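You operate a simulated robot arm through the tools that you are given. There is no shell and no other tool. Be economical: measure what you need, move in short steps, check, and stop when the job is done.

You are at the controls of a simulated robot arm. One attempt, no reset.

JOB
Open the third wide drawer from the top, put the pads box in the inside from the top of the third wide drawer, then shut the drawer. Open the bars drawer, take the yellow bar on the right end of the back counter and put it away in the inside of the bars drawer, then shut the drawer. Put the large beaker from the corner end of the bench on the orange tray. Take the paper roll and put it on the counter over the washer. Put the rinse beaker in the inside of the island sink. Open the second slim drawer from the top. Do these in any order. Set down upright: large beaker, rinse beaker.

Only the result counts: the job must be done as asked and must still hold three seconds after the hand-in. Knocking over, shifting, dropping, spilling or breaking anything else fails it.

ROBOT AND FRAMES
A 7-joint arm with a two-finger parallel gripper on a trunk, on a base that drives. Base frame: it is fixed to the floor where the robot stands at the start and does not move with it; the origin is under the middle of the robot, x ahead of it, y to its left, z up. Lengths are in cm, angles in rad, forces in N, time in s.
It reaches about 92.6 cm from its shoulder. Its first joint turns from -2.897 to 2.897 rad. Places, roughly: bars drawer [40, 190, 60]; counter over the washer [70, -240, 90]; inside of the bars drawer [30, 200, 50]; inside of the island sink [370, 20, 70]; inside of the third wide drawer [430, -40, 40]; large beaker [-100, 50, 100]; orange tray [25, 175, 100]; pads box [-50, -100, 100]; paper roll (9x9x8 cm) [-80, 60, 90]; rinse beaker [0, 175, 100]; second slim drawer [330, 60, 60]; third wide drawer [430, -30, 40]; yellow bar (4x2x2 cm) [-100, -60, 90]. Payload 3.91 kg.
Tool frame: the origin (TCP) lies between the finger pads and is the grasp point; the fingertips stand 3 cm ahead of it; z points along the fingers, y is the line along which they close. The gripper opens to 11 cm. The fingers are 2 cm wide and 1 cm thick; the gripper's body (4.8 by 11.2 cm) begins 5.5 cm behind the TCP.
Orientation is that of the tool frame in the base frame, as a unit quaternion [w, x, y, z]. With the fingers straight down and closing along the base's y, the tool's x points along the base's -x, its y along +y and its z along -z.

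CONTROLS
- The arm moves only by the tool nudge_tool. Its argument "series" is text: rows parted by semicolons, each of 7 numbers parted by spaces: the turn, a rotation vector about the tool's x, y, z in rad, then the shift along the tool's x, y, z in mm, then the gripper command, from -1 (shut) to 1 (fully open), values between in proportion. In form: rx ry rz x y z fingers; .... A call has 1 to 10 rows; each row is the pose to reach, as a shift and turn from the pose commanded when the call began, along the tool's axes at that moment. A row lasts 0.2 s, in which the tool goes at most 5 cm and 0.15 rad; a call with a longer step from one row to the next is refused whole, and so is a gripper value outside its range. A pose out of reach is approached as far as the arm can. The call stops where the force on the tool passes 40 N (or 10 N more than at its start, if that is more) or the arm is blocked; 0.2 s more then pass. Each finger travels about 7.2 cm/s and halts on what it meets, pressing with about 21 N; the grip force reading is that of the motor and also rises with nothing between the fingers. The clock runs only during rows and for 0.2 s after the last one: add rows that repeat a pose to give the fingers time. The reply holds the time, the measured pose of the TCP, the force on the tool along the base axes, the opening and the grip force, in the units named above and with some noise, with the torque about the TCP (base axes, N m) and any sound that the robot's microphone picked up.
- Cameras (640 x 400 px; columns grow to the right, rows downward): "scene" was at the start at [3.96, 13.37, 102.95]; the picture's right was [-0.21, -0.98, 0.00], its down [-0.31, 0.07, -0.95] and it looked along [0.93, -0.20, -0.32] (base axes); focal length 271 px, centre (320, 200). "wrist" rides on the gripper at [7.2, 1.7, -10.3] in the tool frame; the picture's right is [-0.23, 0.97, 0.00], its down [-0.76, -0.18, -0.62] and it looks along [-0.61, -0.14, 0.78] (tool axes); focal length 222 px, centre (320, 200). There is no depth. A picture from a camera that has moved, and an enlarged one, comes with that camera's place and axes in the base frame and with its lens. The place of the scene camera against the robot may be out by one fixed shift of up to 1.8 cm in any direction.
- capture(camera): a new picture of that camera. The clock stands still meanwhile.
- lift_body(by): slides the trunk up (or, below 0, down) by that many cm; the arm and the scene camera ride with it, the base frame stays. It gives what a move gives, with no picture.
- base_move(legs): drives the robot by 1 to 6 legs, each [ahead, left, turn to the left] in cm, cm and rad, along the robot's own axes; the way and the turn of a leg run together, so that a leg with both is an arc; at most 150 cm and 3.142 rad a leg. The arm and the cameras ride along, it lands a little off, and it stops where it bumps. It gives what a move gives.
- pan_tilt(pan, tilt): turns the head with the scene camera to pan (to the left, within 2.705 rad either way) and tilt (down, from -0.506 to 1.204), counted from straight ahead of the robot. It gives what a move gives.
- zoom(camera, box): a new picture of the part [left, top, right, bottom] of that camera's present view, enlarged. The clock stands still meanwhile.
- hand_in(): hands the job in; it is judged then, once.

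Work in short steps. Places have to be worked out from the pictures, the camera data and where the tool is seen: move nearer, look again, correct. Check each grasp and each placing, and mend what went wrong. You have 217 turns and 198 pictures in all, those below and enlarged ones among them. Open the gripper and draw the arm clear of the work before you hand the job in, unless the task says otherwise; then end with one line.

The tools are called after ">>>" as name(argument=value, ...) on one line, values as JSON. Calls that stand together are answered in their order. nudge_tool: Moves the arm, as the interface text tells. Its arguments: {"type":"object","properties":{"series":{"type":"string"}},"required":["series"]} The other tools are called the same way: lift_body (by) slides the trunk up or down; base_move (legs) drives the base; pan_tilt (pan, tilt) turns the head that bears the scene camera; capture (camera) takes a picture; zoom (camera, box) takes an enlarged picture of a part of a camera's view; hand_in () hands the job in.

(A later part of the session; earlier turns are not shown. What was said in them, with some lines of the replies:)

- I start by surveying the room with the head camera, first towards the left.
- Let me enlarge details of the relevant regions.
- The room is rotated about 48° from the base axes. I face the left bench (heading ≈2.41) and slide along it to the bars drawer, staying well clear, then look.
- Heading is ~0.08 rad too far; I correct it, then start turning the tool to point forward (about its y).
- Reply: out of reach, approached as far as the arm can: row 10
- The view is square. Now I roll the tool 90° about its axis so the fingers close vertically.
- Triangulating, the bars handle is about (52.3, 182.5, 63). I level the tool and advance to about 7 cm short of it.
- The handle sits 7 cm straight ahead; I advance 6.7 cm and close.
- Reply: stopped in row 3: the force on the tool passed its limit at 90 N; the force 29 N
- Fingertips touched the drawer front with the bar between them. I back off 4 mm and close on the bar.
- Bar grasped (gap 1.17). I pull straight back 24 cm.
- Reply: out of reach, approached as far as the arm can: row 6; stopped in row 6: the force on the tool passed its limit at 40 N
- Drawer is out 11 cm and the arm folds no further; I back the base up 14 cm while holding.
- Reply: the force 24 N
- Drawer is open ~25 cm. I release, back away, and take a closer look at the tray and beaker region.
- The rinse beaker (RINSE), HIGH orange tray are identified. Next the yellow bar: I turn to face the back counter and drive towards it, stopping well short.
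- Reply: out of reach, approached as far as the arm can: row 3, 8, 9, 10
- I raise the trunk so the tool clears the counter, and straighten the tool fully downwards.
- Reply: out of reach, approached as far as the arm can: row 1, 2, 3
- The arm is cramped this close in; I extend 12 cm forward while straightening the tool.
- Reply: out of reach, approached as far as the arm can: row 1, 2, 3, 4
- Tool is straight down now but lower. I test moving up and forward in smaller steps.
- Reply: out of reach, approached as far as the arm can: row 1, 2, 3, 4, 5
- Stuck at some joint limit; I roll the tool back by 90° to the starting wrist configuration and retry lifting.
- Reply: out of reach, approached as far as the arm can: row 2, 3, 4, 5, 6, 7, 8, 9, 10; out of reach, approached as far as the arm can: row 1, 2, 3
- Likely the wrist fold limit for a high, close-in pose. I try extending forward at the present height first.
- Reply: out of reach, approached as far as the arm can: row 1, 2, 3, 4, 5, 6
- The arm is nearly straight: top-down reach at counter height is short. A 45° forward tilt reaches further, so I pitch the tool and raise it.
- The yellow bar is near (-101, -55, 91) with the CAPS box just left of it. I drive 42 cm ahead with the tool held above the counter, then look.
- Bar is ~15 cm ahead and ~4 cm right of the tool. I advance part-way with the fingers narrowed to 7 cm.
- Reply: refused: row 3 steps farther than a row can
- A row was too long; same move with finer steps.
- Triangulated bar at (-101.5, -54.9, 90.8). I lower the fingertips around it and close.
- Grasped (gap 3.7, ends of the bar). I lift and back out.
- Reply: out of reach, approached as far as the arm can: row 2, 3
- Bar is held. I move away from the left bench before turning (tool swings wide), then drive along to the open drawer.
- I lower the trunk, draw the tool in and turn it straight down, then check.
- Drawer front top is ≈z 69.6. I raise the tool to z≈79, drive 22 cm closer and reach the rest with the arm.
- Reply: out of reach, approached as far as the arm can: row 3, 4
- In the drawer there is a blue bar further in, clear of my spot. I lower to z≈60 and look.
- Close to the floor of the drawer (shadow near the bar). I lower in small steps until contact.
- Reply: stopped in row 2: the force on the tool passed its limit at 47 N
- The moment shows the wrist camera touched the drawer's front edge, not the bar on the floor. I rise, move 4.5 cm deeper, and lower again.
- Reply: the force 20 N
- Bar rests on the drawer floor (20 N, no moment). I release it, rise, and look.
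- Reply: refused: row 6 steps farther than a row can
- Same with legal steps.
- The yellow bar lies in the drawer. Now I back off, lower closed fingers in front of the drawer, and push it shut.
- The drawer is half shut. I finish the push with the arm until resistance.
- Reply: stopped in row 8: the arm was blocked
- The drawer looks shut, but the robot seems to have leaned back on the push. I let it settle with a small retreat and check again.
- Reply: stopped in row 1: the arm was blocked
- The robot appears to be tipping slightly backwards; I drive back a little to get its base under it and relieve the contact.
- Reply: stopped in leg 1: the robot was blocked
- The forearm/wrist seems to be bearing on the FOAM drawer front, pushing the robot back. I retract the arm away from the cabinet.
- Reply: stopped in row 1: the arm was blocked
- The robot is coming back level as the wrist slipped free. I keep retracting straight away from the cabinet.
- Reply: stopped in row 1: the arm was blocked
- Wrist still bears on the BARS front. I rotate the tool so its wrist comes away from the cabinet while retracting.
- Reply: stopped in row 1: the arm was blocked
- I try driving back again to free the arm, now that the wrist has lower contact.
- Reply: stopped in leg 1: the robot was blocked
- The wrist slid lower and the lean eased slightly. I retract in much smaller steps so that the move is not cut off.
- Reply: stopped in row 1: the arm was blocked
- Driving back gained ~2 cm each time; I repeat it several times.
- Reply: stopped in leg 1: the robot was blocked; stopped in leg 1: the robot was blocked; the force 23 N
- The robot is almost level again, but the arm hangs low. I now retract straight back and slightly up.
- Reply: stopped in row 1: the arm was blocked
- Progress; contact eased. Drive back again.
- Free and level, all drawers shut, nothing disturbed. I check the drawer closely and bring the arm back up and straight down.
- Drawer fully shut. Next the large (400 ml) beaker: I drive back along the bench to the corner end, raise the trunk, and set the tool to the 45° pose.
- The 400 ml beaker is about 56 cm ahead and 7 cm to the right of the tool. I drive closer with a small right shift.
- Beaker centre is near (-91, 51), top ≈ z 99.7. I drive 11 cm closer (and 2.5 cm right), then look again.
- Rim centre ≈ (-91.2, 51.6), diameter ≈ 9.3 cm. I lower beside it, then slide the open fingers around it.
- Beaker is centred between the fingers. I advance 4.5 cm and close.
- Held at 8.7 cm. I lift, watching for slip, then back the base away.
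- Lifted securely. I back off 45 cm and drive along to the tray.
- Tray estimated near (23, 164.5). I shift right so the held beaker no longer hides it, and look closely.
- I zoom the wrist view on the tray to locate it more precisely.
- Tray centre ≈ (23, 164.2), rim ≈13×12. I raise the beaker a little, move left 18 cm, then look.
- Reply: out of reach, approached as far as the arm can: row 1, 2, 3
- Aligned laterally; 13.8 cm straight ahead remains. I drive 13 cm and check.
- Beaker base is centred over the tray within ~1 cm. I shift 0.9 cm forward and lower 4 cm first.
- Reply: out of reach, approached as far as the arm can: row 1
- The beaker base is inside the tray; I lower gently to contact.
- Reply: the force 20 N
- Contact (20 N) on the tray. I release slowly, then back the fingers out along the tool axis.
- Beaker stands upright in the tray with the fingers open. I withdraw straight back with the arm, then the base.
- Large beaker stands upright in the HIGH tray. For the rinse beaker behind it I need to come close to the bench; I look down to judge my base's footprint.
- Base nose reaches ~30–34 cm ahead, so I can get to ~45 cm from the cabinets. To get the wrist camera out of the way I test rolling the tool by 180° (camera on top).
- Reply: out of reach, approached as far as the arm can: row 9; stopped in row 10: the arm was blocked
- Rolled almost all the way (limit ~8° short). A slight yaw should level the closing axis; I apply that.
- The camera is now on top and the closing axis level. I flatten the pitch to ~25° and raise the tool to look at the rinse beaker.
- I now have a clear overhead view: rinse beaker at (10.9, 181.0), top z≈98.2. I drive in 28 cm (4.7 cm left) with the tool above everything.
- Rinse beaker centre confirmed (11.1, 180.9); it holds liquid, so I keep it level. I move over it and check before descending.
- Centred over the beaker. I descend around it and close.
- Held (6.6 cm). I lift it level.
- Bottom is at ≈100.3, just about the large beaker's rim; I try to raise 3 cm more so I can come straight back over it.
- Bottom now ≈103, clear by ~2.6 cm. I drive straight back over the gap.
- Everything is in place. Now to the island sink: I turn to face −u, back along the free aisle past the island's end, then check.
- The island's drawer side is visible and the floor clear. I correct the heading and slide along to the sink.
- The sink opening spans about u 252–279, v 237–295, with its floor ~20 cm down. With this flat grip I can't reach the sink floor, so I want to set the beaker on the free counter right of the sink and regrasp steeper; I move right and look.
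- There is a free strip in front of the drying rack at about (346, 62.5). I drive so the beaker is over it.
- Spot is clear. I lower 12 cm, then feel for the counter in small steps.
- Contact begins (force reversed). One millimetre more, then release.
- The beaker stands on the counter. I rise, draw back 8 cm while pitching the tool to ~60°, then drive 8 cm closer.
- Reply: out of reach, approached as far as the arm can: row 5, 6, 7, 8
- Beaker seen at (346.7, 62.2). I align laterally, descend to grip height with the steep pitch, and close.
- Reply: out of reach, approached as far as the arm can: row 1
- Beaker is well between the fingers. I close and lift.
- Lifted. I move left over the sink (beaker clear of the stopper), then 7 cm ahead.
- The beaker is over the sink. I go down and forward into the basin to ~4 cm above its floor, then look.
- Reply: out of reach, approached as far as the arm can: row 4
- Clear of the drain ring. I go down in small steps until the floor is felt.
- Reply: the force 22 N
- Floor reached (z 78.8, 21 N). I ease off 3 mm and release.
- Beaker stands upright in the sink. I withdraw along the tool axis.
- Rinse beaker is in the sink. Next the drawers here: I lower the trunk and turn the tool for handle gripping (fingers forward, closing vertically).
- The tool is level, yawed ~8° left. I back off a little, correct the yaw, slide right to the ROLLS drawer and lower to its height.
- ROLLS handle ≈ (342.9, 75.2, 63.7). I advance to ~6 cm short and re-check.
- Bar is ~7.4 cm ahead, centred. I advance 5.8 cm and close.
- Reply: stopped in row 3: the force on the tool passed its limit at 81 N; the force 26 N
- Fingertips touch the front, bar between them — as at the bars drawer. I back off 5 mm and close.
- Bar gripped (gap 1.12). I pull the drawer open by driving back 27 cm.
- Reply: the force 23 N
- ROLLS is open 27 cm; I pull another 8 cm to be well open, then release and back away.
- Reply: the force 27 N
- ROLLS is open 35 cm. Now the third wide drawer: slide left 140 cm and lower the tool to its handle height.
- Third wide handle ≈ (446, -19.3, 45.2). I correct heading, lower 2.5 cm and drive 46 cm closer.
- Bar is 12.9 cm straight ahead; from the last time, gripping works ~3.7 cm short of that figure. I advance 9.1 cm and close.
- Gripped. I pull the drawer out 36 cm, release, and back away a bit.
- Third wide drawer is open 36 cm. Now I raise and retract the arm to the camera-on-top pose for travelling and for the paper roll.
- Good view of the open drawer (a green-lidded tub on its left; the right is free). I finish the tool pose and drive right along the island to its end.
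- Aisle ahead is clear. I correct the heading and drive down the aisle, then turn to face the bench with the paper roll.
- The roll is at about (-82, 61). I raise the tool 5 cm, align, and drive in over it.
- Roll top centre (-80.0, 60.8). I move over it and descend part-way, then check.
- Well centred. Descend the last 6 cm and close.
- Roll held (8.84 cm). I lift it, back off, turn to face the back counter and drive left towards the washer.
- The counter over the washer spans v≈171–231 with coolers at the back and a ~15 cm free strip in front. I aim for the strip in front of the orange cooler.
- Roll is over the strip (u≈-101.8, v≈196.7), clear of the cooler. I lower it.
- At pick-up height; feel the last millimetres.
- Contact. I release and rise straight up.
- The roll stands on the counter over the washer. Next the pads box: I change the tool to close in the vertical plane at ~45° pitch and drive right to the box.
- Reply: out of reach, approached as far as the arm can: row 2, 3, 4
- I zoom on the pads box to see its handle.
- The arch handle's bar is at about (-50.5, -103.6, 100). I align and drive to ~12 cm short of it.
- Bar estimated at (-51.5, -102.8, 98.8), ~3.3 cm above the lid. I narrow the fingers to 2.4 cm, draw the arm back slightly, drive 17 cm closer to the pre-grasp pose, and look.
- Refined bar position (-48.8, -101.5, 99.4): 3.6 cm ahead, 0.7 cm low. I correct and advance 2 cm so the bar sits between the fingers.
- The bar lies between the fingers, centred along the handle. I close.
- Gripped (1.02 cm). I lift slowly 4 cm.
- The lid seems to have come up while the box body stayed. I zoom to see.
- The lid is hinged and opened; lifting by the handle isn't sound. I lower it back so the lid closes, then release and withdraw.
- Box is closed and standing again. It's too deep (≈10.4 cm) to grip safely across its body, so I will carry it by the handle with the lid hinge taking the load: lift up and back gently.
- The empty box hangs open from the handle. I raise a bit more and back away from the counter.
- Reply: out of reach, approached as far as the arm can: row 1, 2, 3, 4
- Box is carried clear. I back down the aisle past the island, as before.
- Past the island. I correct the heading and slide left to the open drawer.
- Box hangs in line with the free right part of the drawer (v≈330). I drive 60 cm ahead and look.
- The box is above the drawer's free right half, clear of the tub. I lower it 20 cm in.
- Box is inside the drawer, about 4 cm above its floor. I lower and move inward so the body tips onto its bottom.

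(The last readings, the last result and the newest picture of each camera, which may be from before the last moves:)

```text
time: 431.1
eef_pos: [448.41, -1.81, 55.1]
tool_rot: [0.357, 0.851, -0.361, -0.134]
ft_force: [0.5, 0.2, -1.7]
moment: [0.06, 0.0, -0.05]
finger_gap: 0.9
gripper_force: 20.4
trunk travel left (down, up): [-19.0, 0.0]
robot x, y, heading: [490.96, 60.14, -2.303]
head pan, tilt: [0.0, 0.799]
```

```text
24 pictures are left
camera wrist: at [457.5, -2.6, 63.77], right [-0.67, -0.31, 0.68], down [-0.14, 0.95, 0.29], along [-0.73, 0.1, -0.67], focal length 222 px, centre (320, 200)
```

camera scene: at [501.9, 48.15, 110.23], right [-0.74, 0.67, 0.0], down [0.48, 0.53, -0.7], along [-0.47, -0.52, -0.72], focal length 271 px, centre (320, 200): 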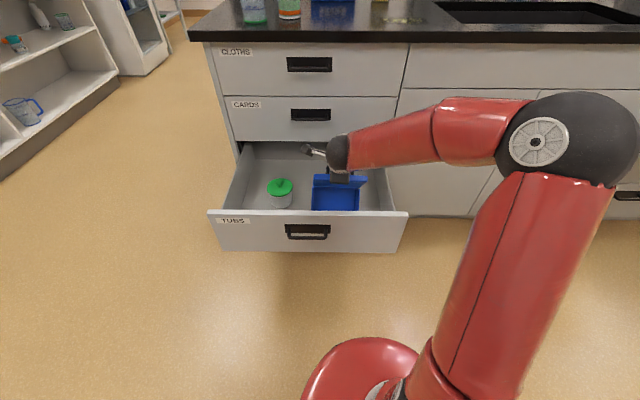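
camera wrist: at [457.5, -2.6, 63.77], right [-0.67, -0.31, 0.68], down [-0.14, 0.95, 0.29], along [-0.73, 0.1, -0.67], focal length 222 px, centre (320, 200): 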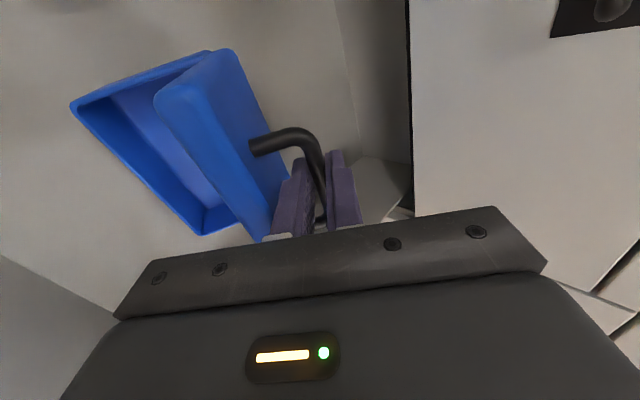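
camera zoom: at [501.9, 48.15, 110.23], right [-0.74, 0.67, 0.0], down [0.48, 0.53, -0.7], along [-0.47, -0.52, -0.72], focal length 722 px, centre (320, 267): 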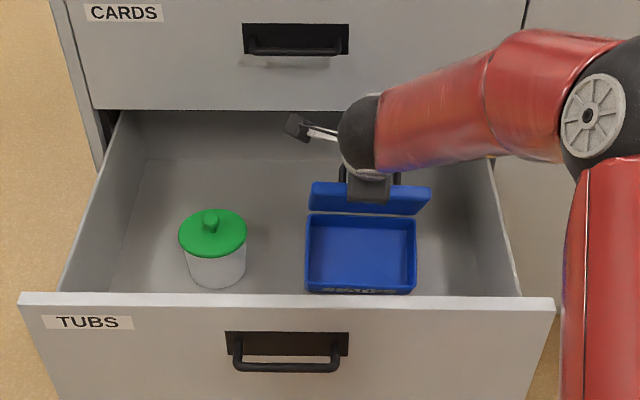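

The body has settled nearly flat with the lid upright behind. I now lower and draw the handle back along an arc to close the lid.

>>> nudge_tool(series="0 0 0 0 -7 7 -1;0 0 0 0 -14 14 -1;0 0 0 0 -27 1 -1;0 0 0 0 -40 -9 -1;0 0 0 0 -57 -17 -1;0 0 0 0 -71 -17 -1;0 0 0 0 -80 -15 -1;0 0 0 0 -80 -15 -1")

>>> zoom(camera="scene", box=[200, 100, 440, 250])

>>> capture(camera="wrist")

```text
time: 432.9
eef_pos: [453.24, 2.8, 50.58]
tool_rot: [0.358, 0.85, -0.361, -0.135]
ft_force: [0.6, -0.2, 3.5]
moment: [0.21, 0.26, -0.02]
finger_gap: 0.95
gripper_force: 21.3
trunk travel left (down, up): [-19.0, 0.0]
robot x, y, heading: [490.87, 59.87, -2.307]
head pan, tilt: [0.0, 0.799]
```

```text
2.67 times, centred on (320, 175) of scene
camera zoom: at [501.92, 48.17, 110.24], right [-0.74, 0.67, 0.0], down [0.48, 0.53, -0.7], along [-0.47, -0.52, -0.72], focal length 722 px, centre (320, 267)
```

zoom: 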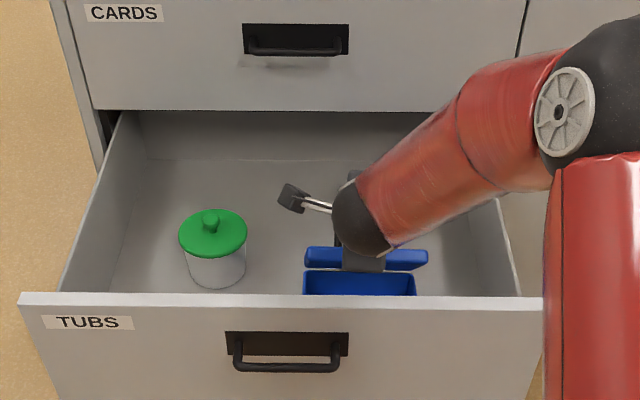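

```text
22 pictures are left
camera wrist: at [462.35, 1.91, 59.29], right [-0.66, -0.31, 0.68], down [-0.14, 0.95, 0.29], along [-0.73, 0.1, -0.67], focal length 222 px, centre (320, 200)
```

wrist: 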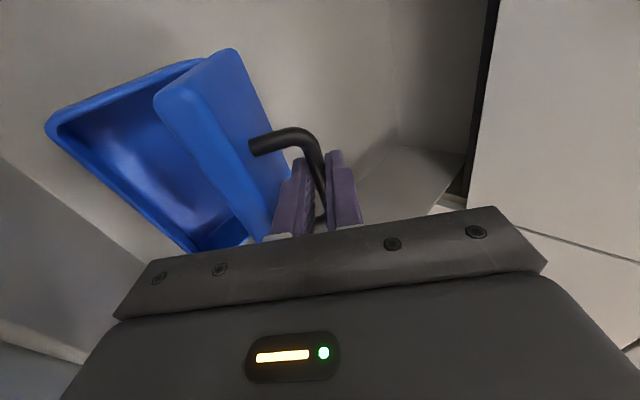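

The lid keeps its angle in the grip but the body lies flat; once released the lid should fall shut by itself. I open slightly and withdraw along the tool axis.

>>> nudge_tool(series="0 0 0 0 2 -2 -1;0 0 0 0 2 -2 -0.5;0 0 0 0 2 -2 -0.4;0 0 0 0 2 -17 -0.4;0 0 0 0 2 -40 -0.4;0 0 0 0 2 -80 -0.4;0 0 0 0 2 -120 -0.4;0 0 0 0 2 -160 -0.4")

>>> zoom(camera="scene", box=[200, 100, 440, 250])

>>> capture(camera="wrist")

```text
time: 434.8
eef_pos: [461.21, 10.91, 61.79]
tool_rot: [0.357, 0.851, -0.362, -0.134]
ft_force: [-0.2, -0.7, 0.7]
moment: [-0.01, 0.03, 0.0]
finger_gap: 3.34
gripper_force: 0.0
trunk travel left (down, up): [-19.0, 0.0]
robot x, y, heading: [490.85, 60.17, -2.3]
head pan, tilt: [0.0, 0.799]
```

```text
2.67 times, centred on (320, 175) of scene
camera zoom: at [501.89, 48.13, 110.23], right [-0.74, 0.67, 0.0], down [0.48, 0.53, -0.7], along [-0.47, -0.52, -0.72], focal length 722 px, centre (320, 267)
```

zoom: 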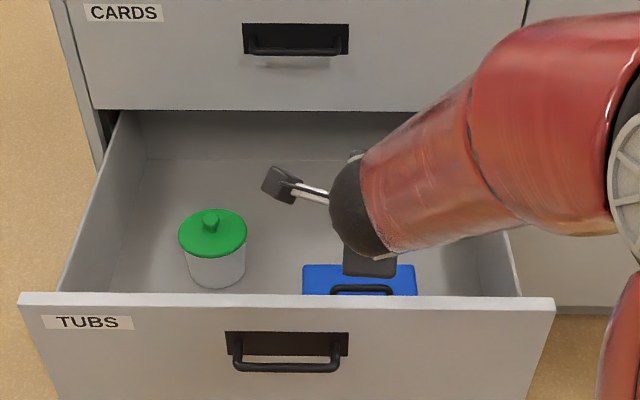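

```text
20 pictures are left
camera wrist: at [470.28, 10.09, 70.48], right [-0.67, -0.31, 0.68], down [-0.14, 0.95, 0.29], along [-0.73, 0.1, -0.67], focal length 222 px, centre (320, 200)
```

wrist: 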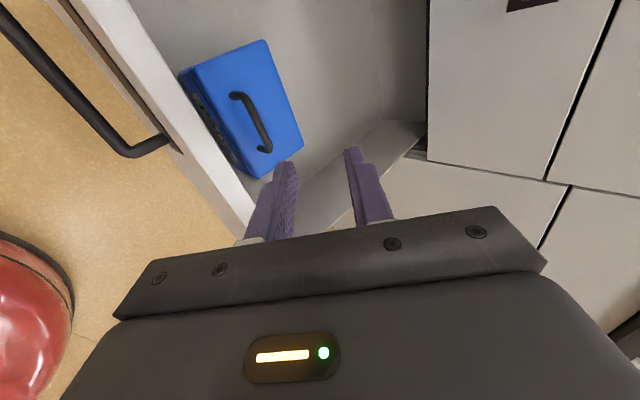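

The pads box lies flat and closed in the drawer. I back off, lower the trunk and level the tool to grip the drawer's handle again for pushing it shut.

>>> base_move(legs=[[-42, 0, 0]])

>>> lift_body(by=-16)

>>> nudge_tool(series="-0.13 0 0 0 0 0 1;-0.26 0 0 0 0 0 1;-0.39 0 0 0 0 0 1;-0.52 0 0 0 0 0 1;-0.65 0 0 0 0 0 1;-0.78 0 0 0 0 0 1;-0.78 0 0 0 0 0 1")

>>> capture(camera="wrist")

```text
time: 437.3
eef_pos: [489.03, 41.83, 61.72]
tool_rot: [0.356, 0.851, -0.362, -0.134]
ft_force: [-0.1, 1.1, -0.3]
moment: [-0.01, -0.01, -0.01]
finger_gap: 3.29
gripper_force: 0.0
trunk travel left (down, up): [-19.0, 0.0]
robot x, y, heading: [518.77, 90.97, -2.304]
head pan, tilt: [0.0, 0.799]
```

```text
time: 439.1
eef_pos: [488.91, 41.9, 45.75]
tool_rot: [0.357, 0.851, -0.362, -0.134]
ft_force: [-0.5, -0.2, 0.1]
moment: [0.02, -0.01, 0.02]
finger_gap: 3.31
gripper_force: 0.1
trunk travel left (down, up): [-3.0, 16.0]
robot x, y, heading: [518.8, 90.97, -2.301]
head pan, tilt: [0.0, 0.799]
```

```text
time: 440.8
eef_pos: [489.1, 41.92, 45.83]
tool_rot: [0.654, 0.651, -0.282, -0.261]
ft_force: [0.7, 0.4, -1.3]
moment: [0.01, 0.01, -0.01]
finger_gap: 10.99
gripper_force: 0.0
trunk travel left (down, up): [-3.0, 16.0]
robot x, y, heading: [518.79, 90.66, -2.302]
head pan, tilt: [0.0, 0.799]
```

```text
19 pictures are left
camera wrist: at [501.37, 43.93, 47.73], right [-0.19, 0.18, 0.97], down [-0.09, 0.98, -0.2], along [-0.98, -0.12, -0.17], focal length 222 px, centre (320, 200)
```

wrist: 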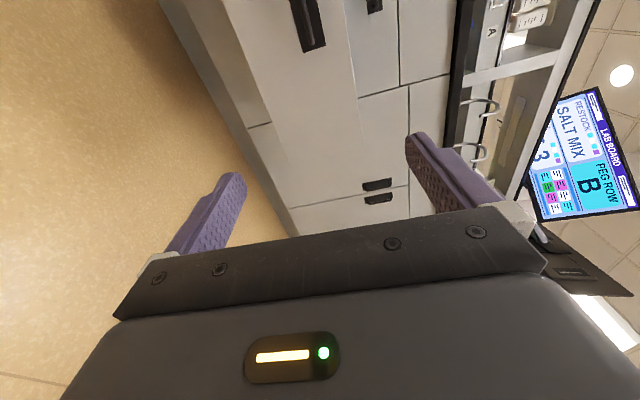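

The gripping pose at this handle was TCP (473.0, 10.05, 45.5). I shift left 9.6 cm and forward to 8 cm short of it.

>>> base_move(legs=[[0, 9.6, 0], [26, 0, 0]])

>>> nudge_tool(series="0 0.045 0 0 -3 0 1;0 0.045 0 0 -3 0 1")

>>> capture(camera="wrist")

```text
time: 443.3
eef_pos: [478.84, 16.38, 45.78]
tool_rot: [0.653, 0.651, -0.283, -0.262]
ft_force: [0.9, -0.1, 0.8]
moment: [-0.05, 0.01, -0.03]
finger_gap: 11.0
gripper_force: 0.1
trunk travel left (down, up): [-3.0, 16.0]
robot x, y, heading: [508.95, 65.63, -2.306]
head pan, tilt: [0.0, 0.799]
```

```text
time: 443.9
eef_pos: [478.93, 16.31, 45.54]
tool_rot: [0.66, 0.657, -0.269, -0.247]
ft_force: [-0.7, 0.0, 0.0]
moment: [-0.01, 0.0, 0.03]
finger_gap: 11.0
gripper_force: 0.0
trunk travel left (down, up): [-3.0, 16.0]
robot x, y, heading: [508.67, 65.62, -2.301]
head pan, tilt: [0.0, 0.799]
```

```text
18 pictures are left
camera wrist: at [491.11, 18.93, 47.44], right [-0.19, 0.17, 0.97], down [-0.13, 0.97, -0.2], along [-0.97, -0.16, -0.17], focal length 222 px, centre (320, 200)
```

wrist: 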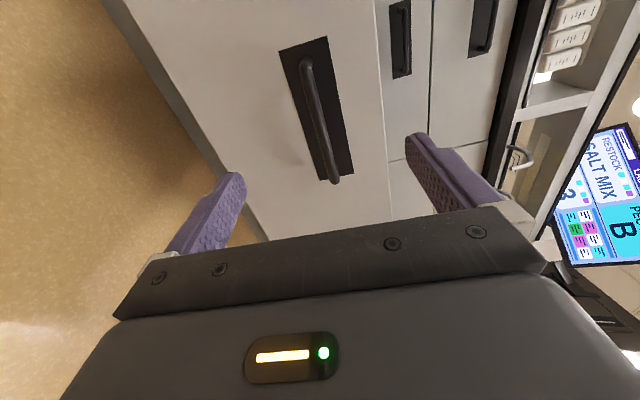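

Aligned. I advance 8.4 cm and grip the bar.

>>> nudge_tool(series="0 0 0 0 0 30 1;0 0 0 0 0 60 1;0 0 0 0 0 75 1;0 0 0 0 0 83 1;0 0 0 0 0 83 0;0 0 0 0 0 83 -1;0 0 0 0 0 83 -1;0 0 0 0 0 83 -1;0 0 0 0 0 83 -1")

```text
time: 445.9
eef_pos: [473.23, 10.28, 45.56]
tool_rot: [0.66, 0.656, -0.269, -0.248]
ft_force: [-1.1, -0.7, 2.3]
moment: [0.61, 0.72, -0.03]
finger_gap: 1.08
gripper_force: 45.2
trunk travel left (down, up): [-3.0, 16.0]
robot x, y, heading: [508.86, 65.64, -2.301]
head pan, tilt: [0.0, 0.799]
```

Gripped. I push the drawer shut by driving 36 cm ahead.

>>> base_move(legs=[[20, 0, 0], [15.5, 0, 0]])

>>> capture(camera="scene")

```text
time: 448.5
eef_pos: [449.27, -15.79, 45.4]
tool_rot: [0.659, 0.656, -0.271, -0.249]
ft_force: [-9.8, 7.2, 4.5]
moment: [0.58, 0.71, -0.26]
finger_gap: 1.11
gripper_force: 44.9
trunk travel left (down, up): [-3.0, 16.0]
robot x, y, heading: [484.97, 39.26, -2.306]
head pan, tilt: [0.0, 0.799]
```

```text
17 pictures are left
camera scene: at [495.99, 27.37, 94.24], right [-0.74, 0.67, 0.0], down [0.48, 0.53, -0.7], along [-0.47, -0.52, -0.72], focal length 271 px, centre (320, 200)
```

scene: 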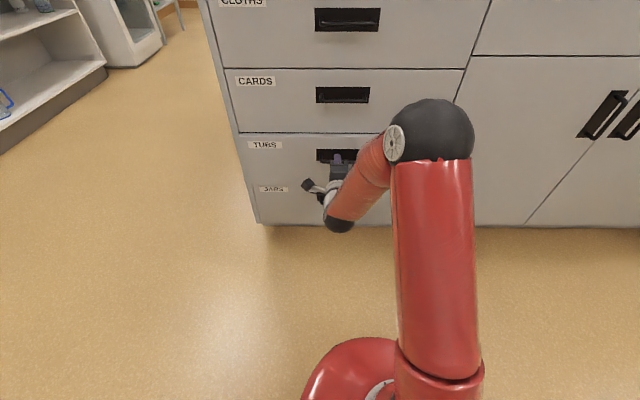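

About 1.7 cm remains (closed handle was at TCP 448.0, -16.9). I push the rest with the arm in small steps.

>>> nudge_tool(series="0 0 0 0 0 5 -1;0 0 0 0 0 10 -1;0 0 0 0 0 14 -1;0 0 0 0 0 17 -1;0 0 0 0 0 18 -1")

>>> zoom(camera="scene", box=[200, 50, 440, 200])

```text
time: 449.7
eef_pos: [448.35, -16.83, 45.51]
tool_rot: [0.658, 0.657, -0.27, -0.25]
ft_force: [7.8, 10.0, 6.1]
moment: [0.6, 0.81, -0.06]
finger_gap: 1.11
gripper_force: 45.5
trunk travel left (down, up): [-3.0, 16.0]
robot x, y, heading: [484.99, 39.69, -2.308]
head pan, tilt: [0.0, 0.799]
stopped in row 5: the force on the tool passed its limit at 44 N (the readings are from after the stop); the commanded pose is now the measured one
```

```text
2.67 times, centred on (320, 125) of scene
camera zoom: at [496.09, 27.45, 94.25], right [-0.74, 0.67, 0.0], down [0.48, 0.53, -0.7], along [-0.47, -0.52, -0.72], focal length 722 px, centre (320, 400)
```

zoom: 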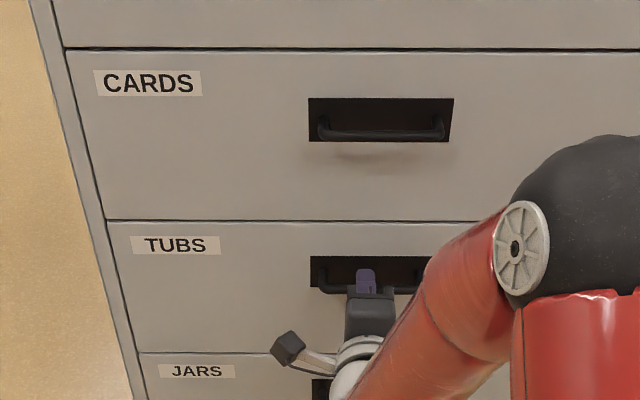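

Drawer is flush at its stop. I release, back away, and verify all of this side.

>>> nudge_tool(series="0 0 0 0 0 0 1;0 0 0 0 0 0 1;0 0 0 0 0 0 1;0 0 0 0 0 0 1")

>>> base_move(legs=[[-50, 0, 0]])

>>> pan_tilt(pan=-0.3, tilt=0.5)

>>> capture(camera="scene")

```text
time: 450.7
eef_pos: [448.29, -17.0, 45.31]
tool_rot: [0.658, 0.657, -0.272, -0.249]
ft_force: [-0.3, 0.5, 0.1]
moment: [0.01, 0.04, 0.03]
finger_gap: 10.97
gripper_force: 0.1
trunk travel left (down, up): [-3.0, 16.0]
robot x, y, heading: [484.83, 39.44, -2.305]
head pan, tilt: [0.0, 0.799]
```

```text
time: 453.6
eef_pos: [482.5, 20.66, 45.36]
tool_rot: [0.659, 0.657, -0.27, -0.248]
ft_force: [-0.4, -0.1, 0.1]
moment: [0.0, 0.0, -0.02]
finger_gap: 11.03
gripper_force: 0.1
trunk travel left (down, up): [-3.0, 16.0]
robot x, y, heading: [519.21, 76.98, -2.305]
head pan, tilt: [0.0, 0.799]
```

```text
time: 454.4
eef_pos: [482.58, 20.78, 45.37]
tool_rot: [0.658, 0.658, -0.27, -0.248]
ft_force: [-0.3, -0.3, 0.4]
moment: [-0.01, 0.0, -0.02]
finger_gap: 10.99
gripper_force: 0.1
trunk travel left (down, up): [-3.0, 16.0]
robot x, y, heading: [519.34, 77.23, -2.303]
head pan, tilt: [-0.3, 0.499]
```

```text
15 pictures are left
camera scene: at [527.72, 66.47, 96.82], right [-0.51, 0.86, 0.0], down [0.41, 0.25, -0.88], along [-0.75, -0.45, -0.48], focal length 271 px, centre (320, 200)
```

scene: 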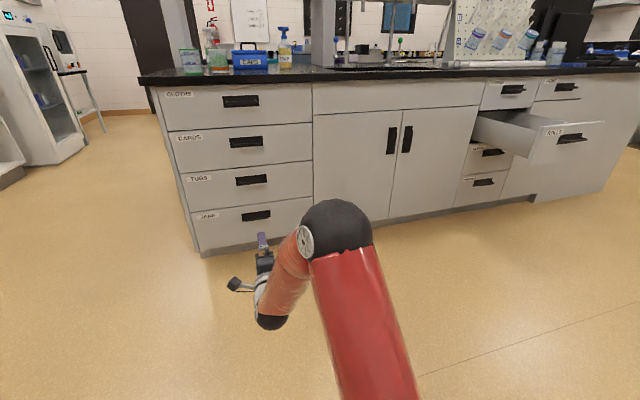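

The wide drawer is shut, ROLLS stands open, the gripper is open and clear. Everything asked has been done and checked, so I hand in.

>>> hand_in()

```text
The job is handed in.
```

All the tasks are finished and the job is handed in. I checked each placement with the cameras, except the rinse beaker, which I last saw upright in the sink when I let it go.
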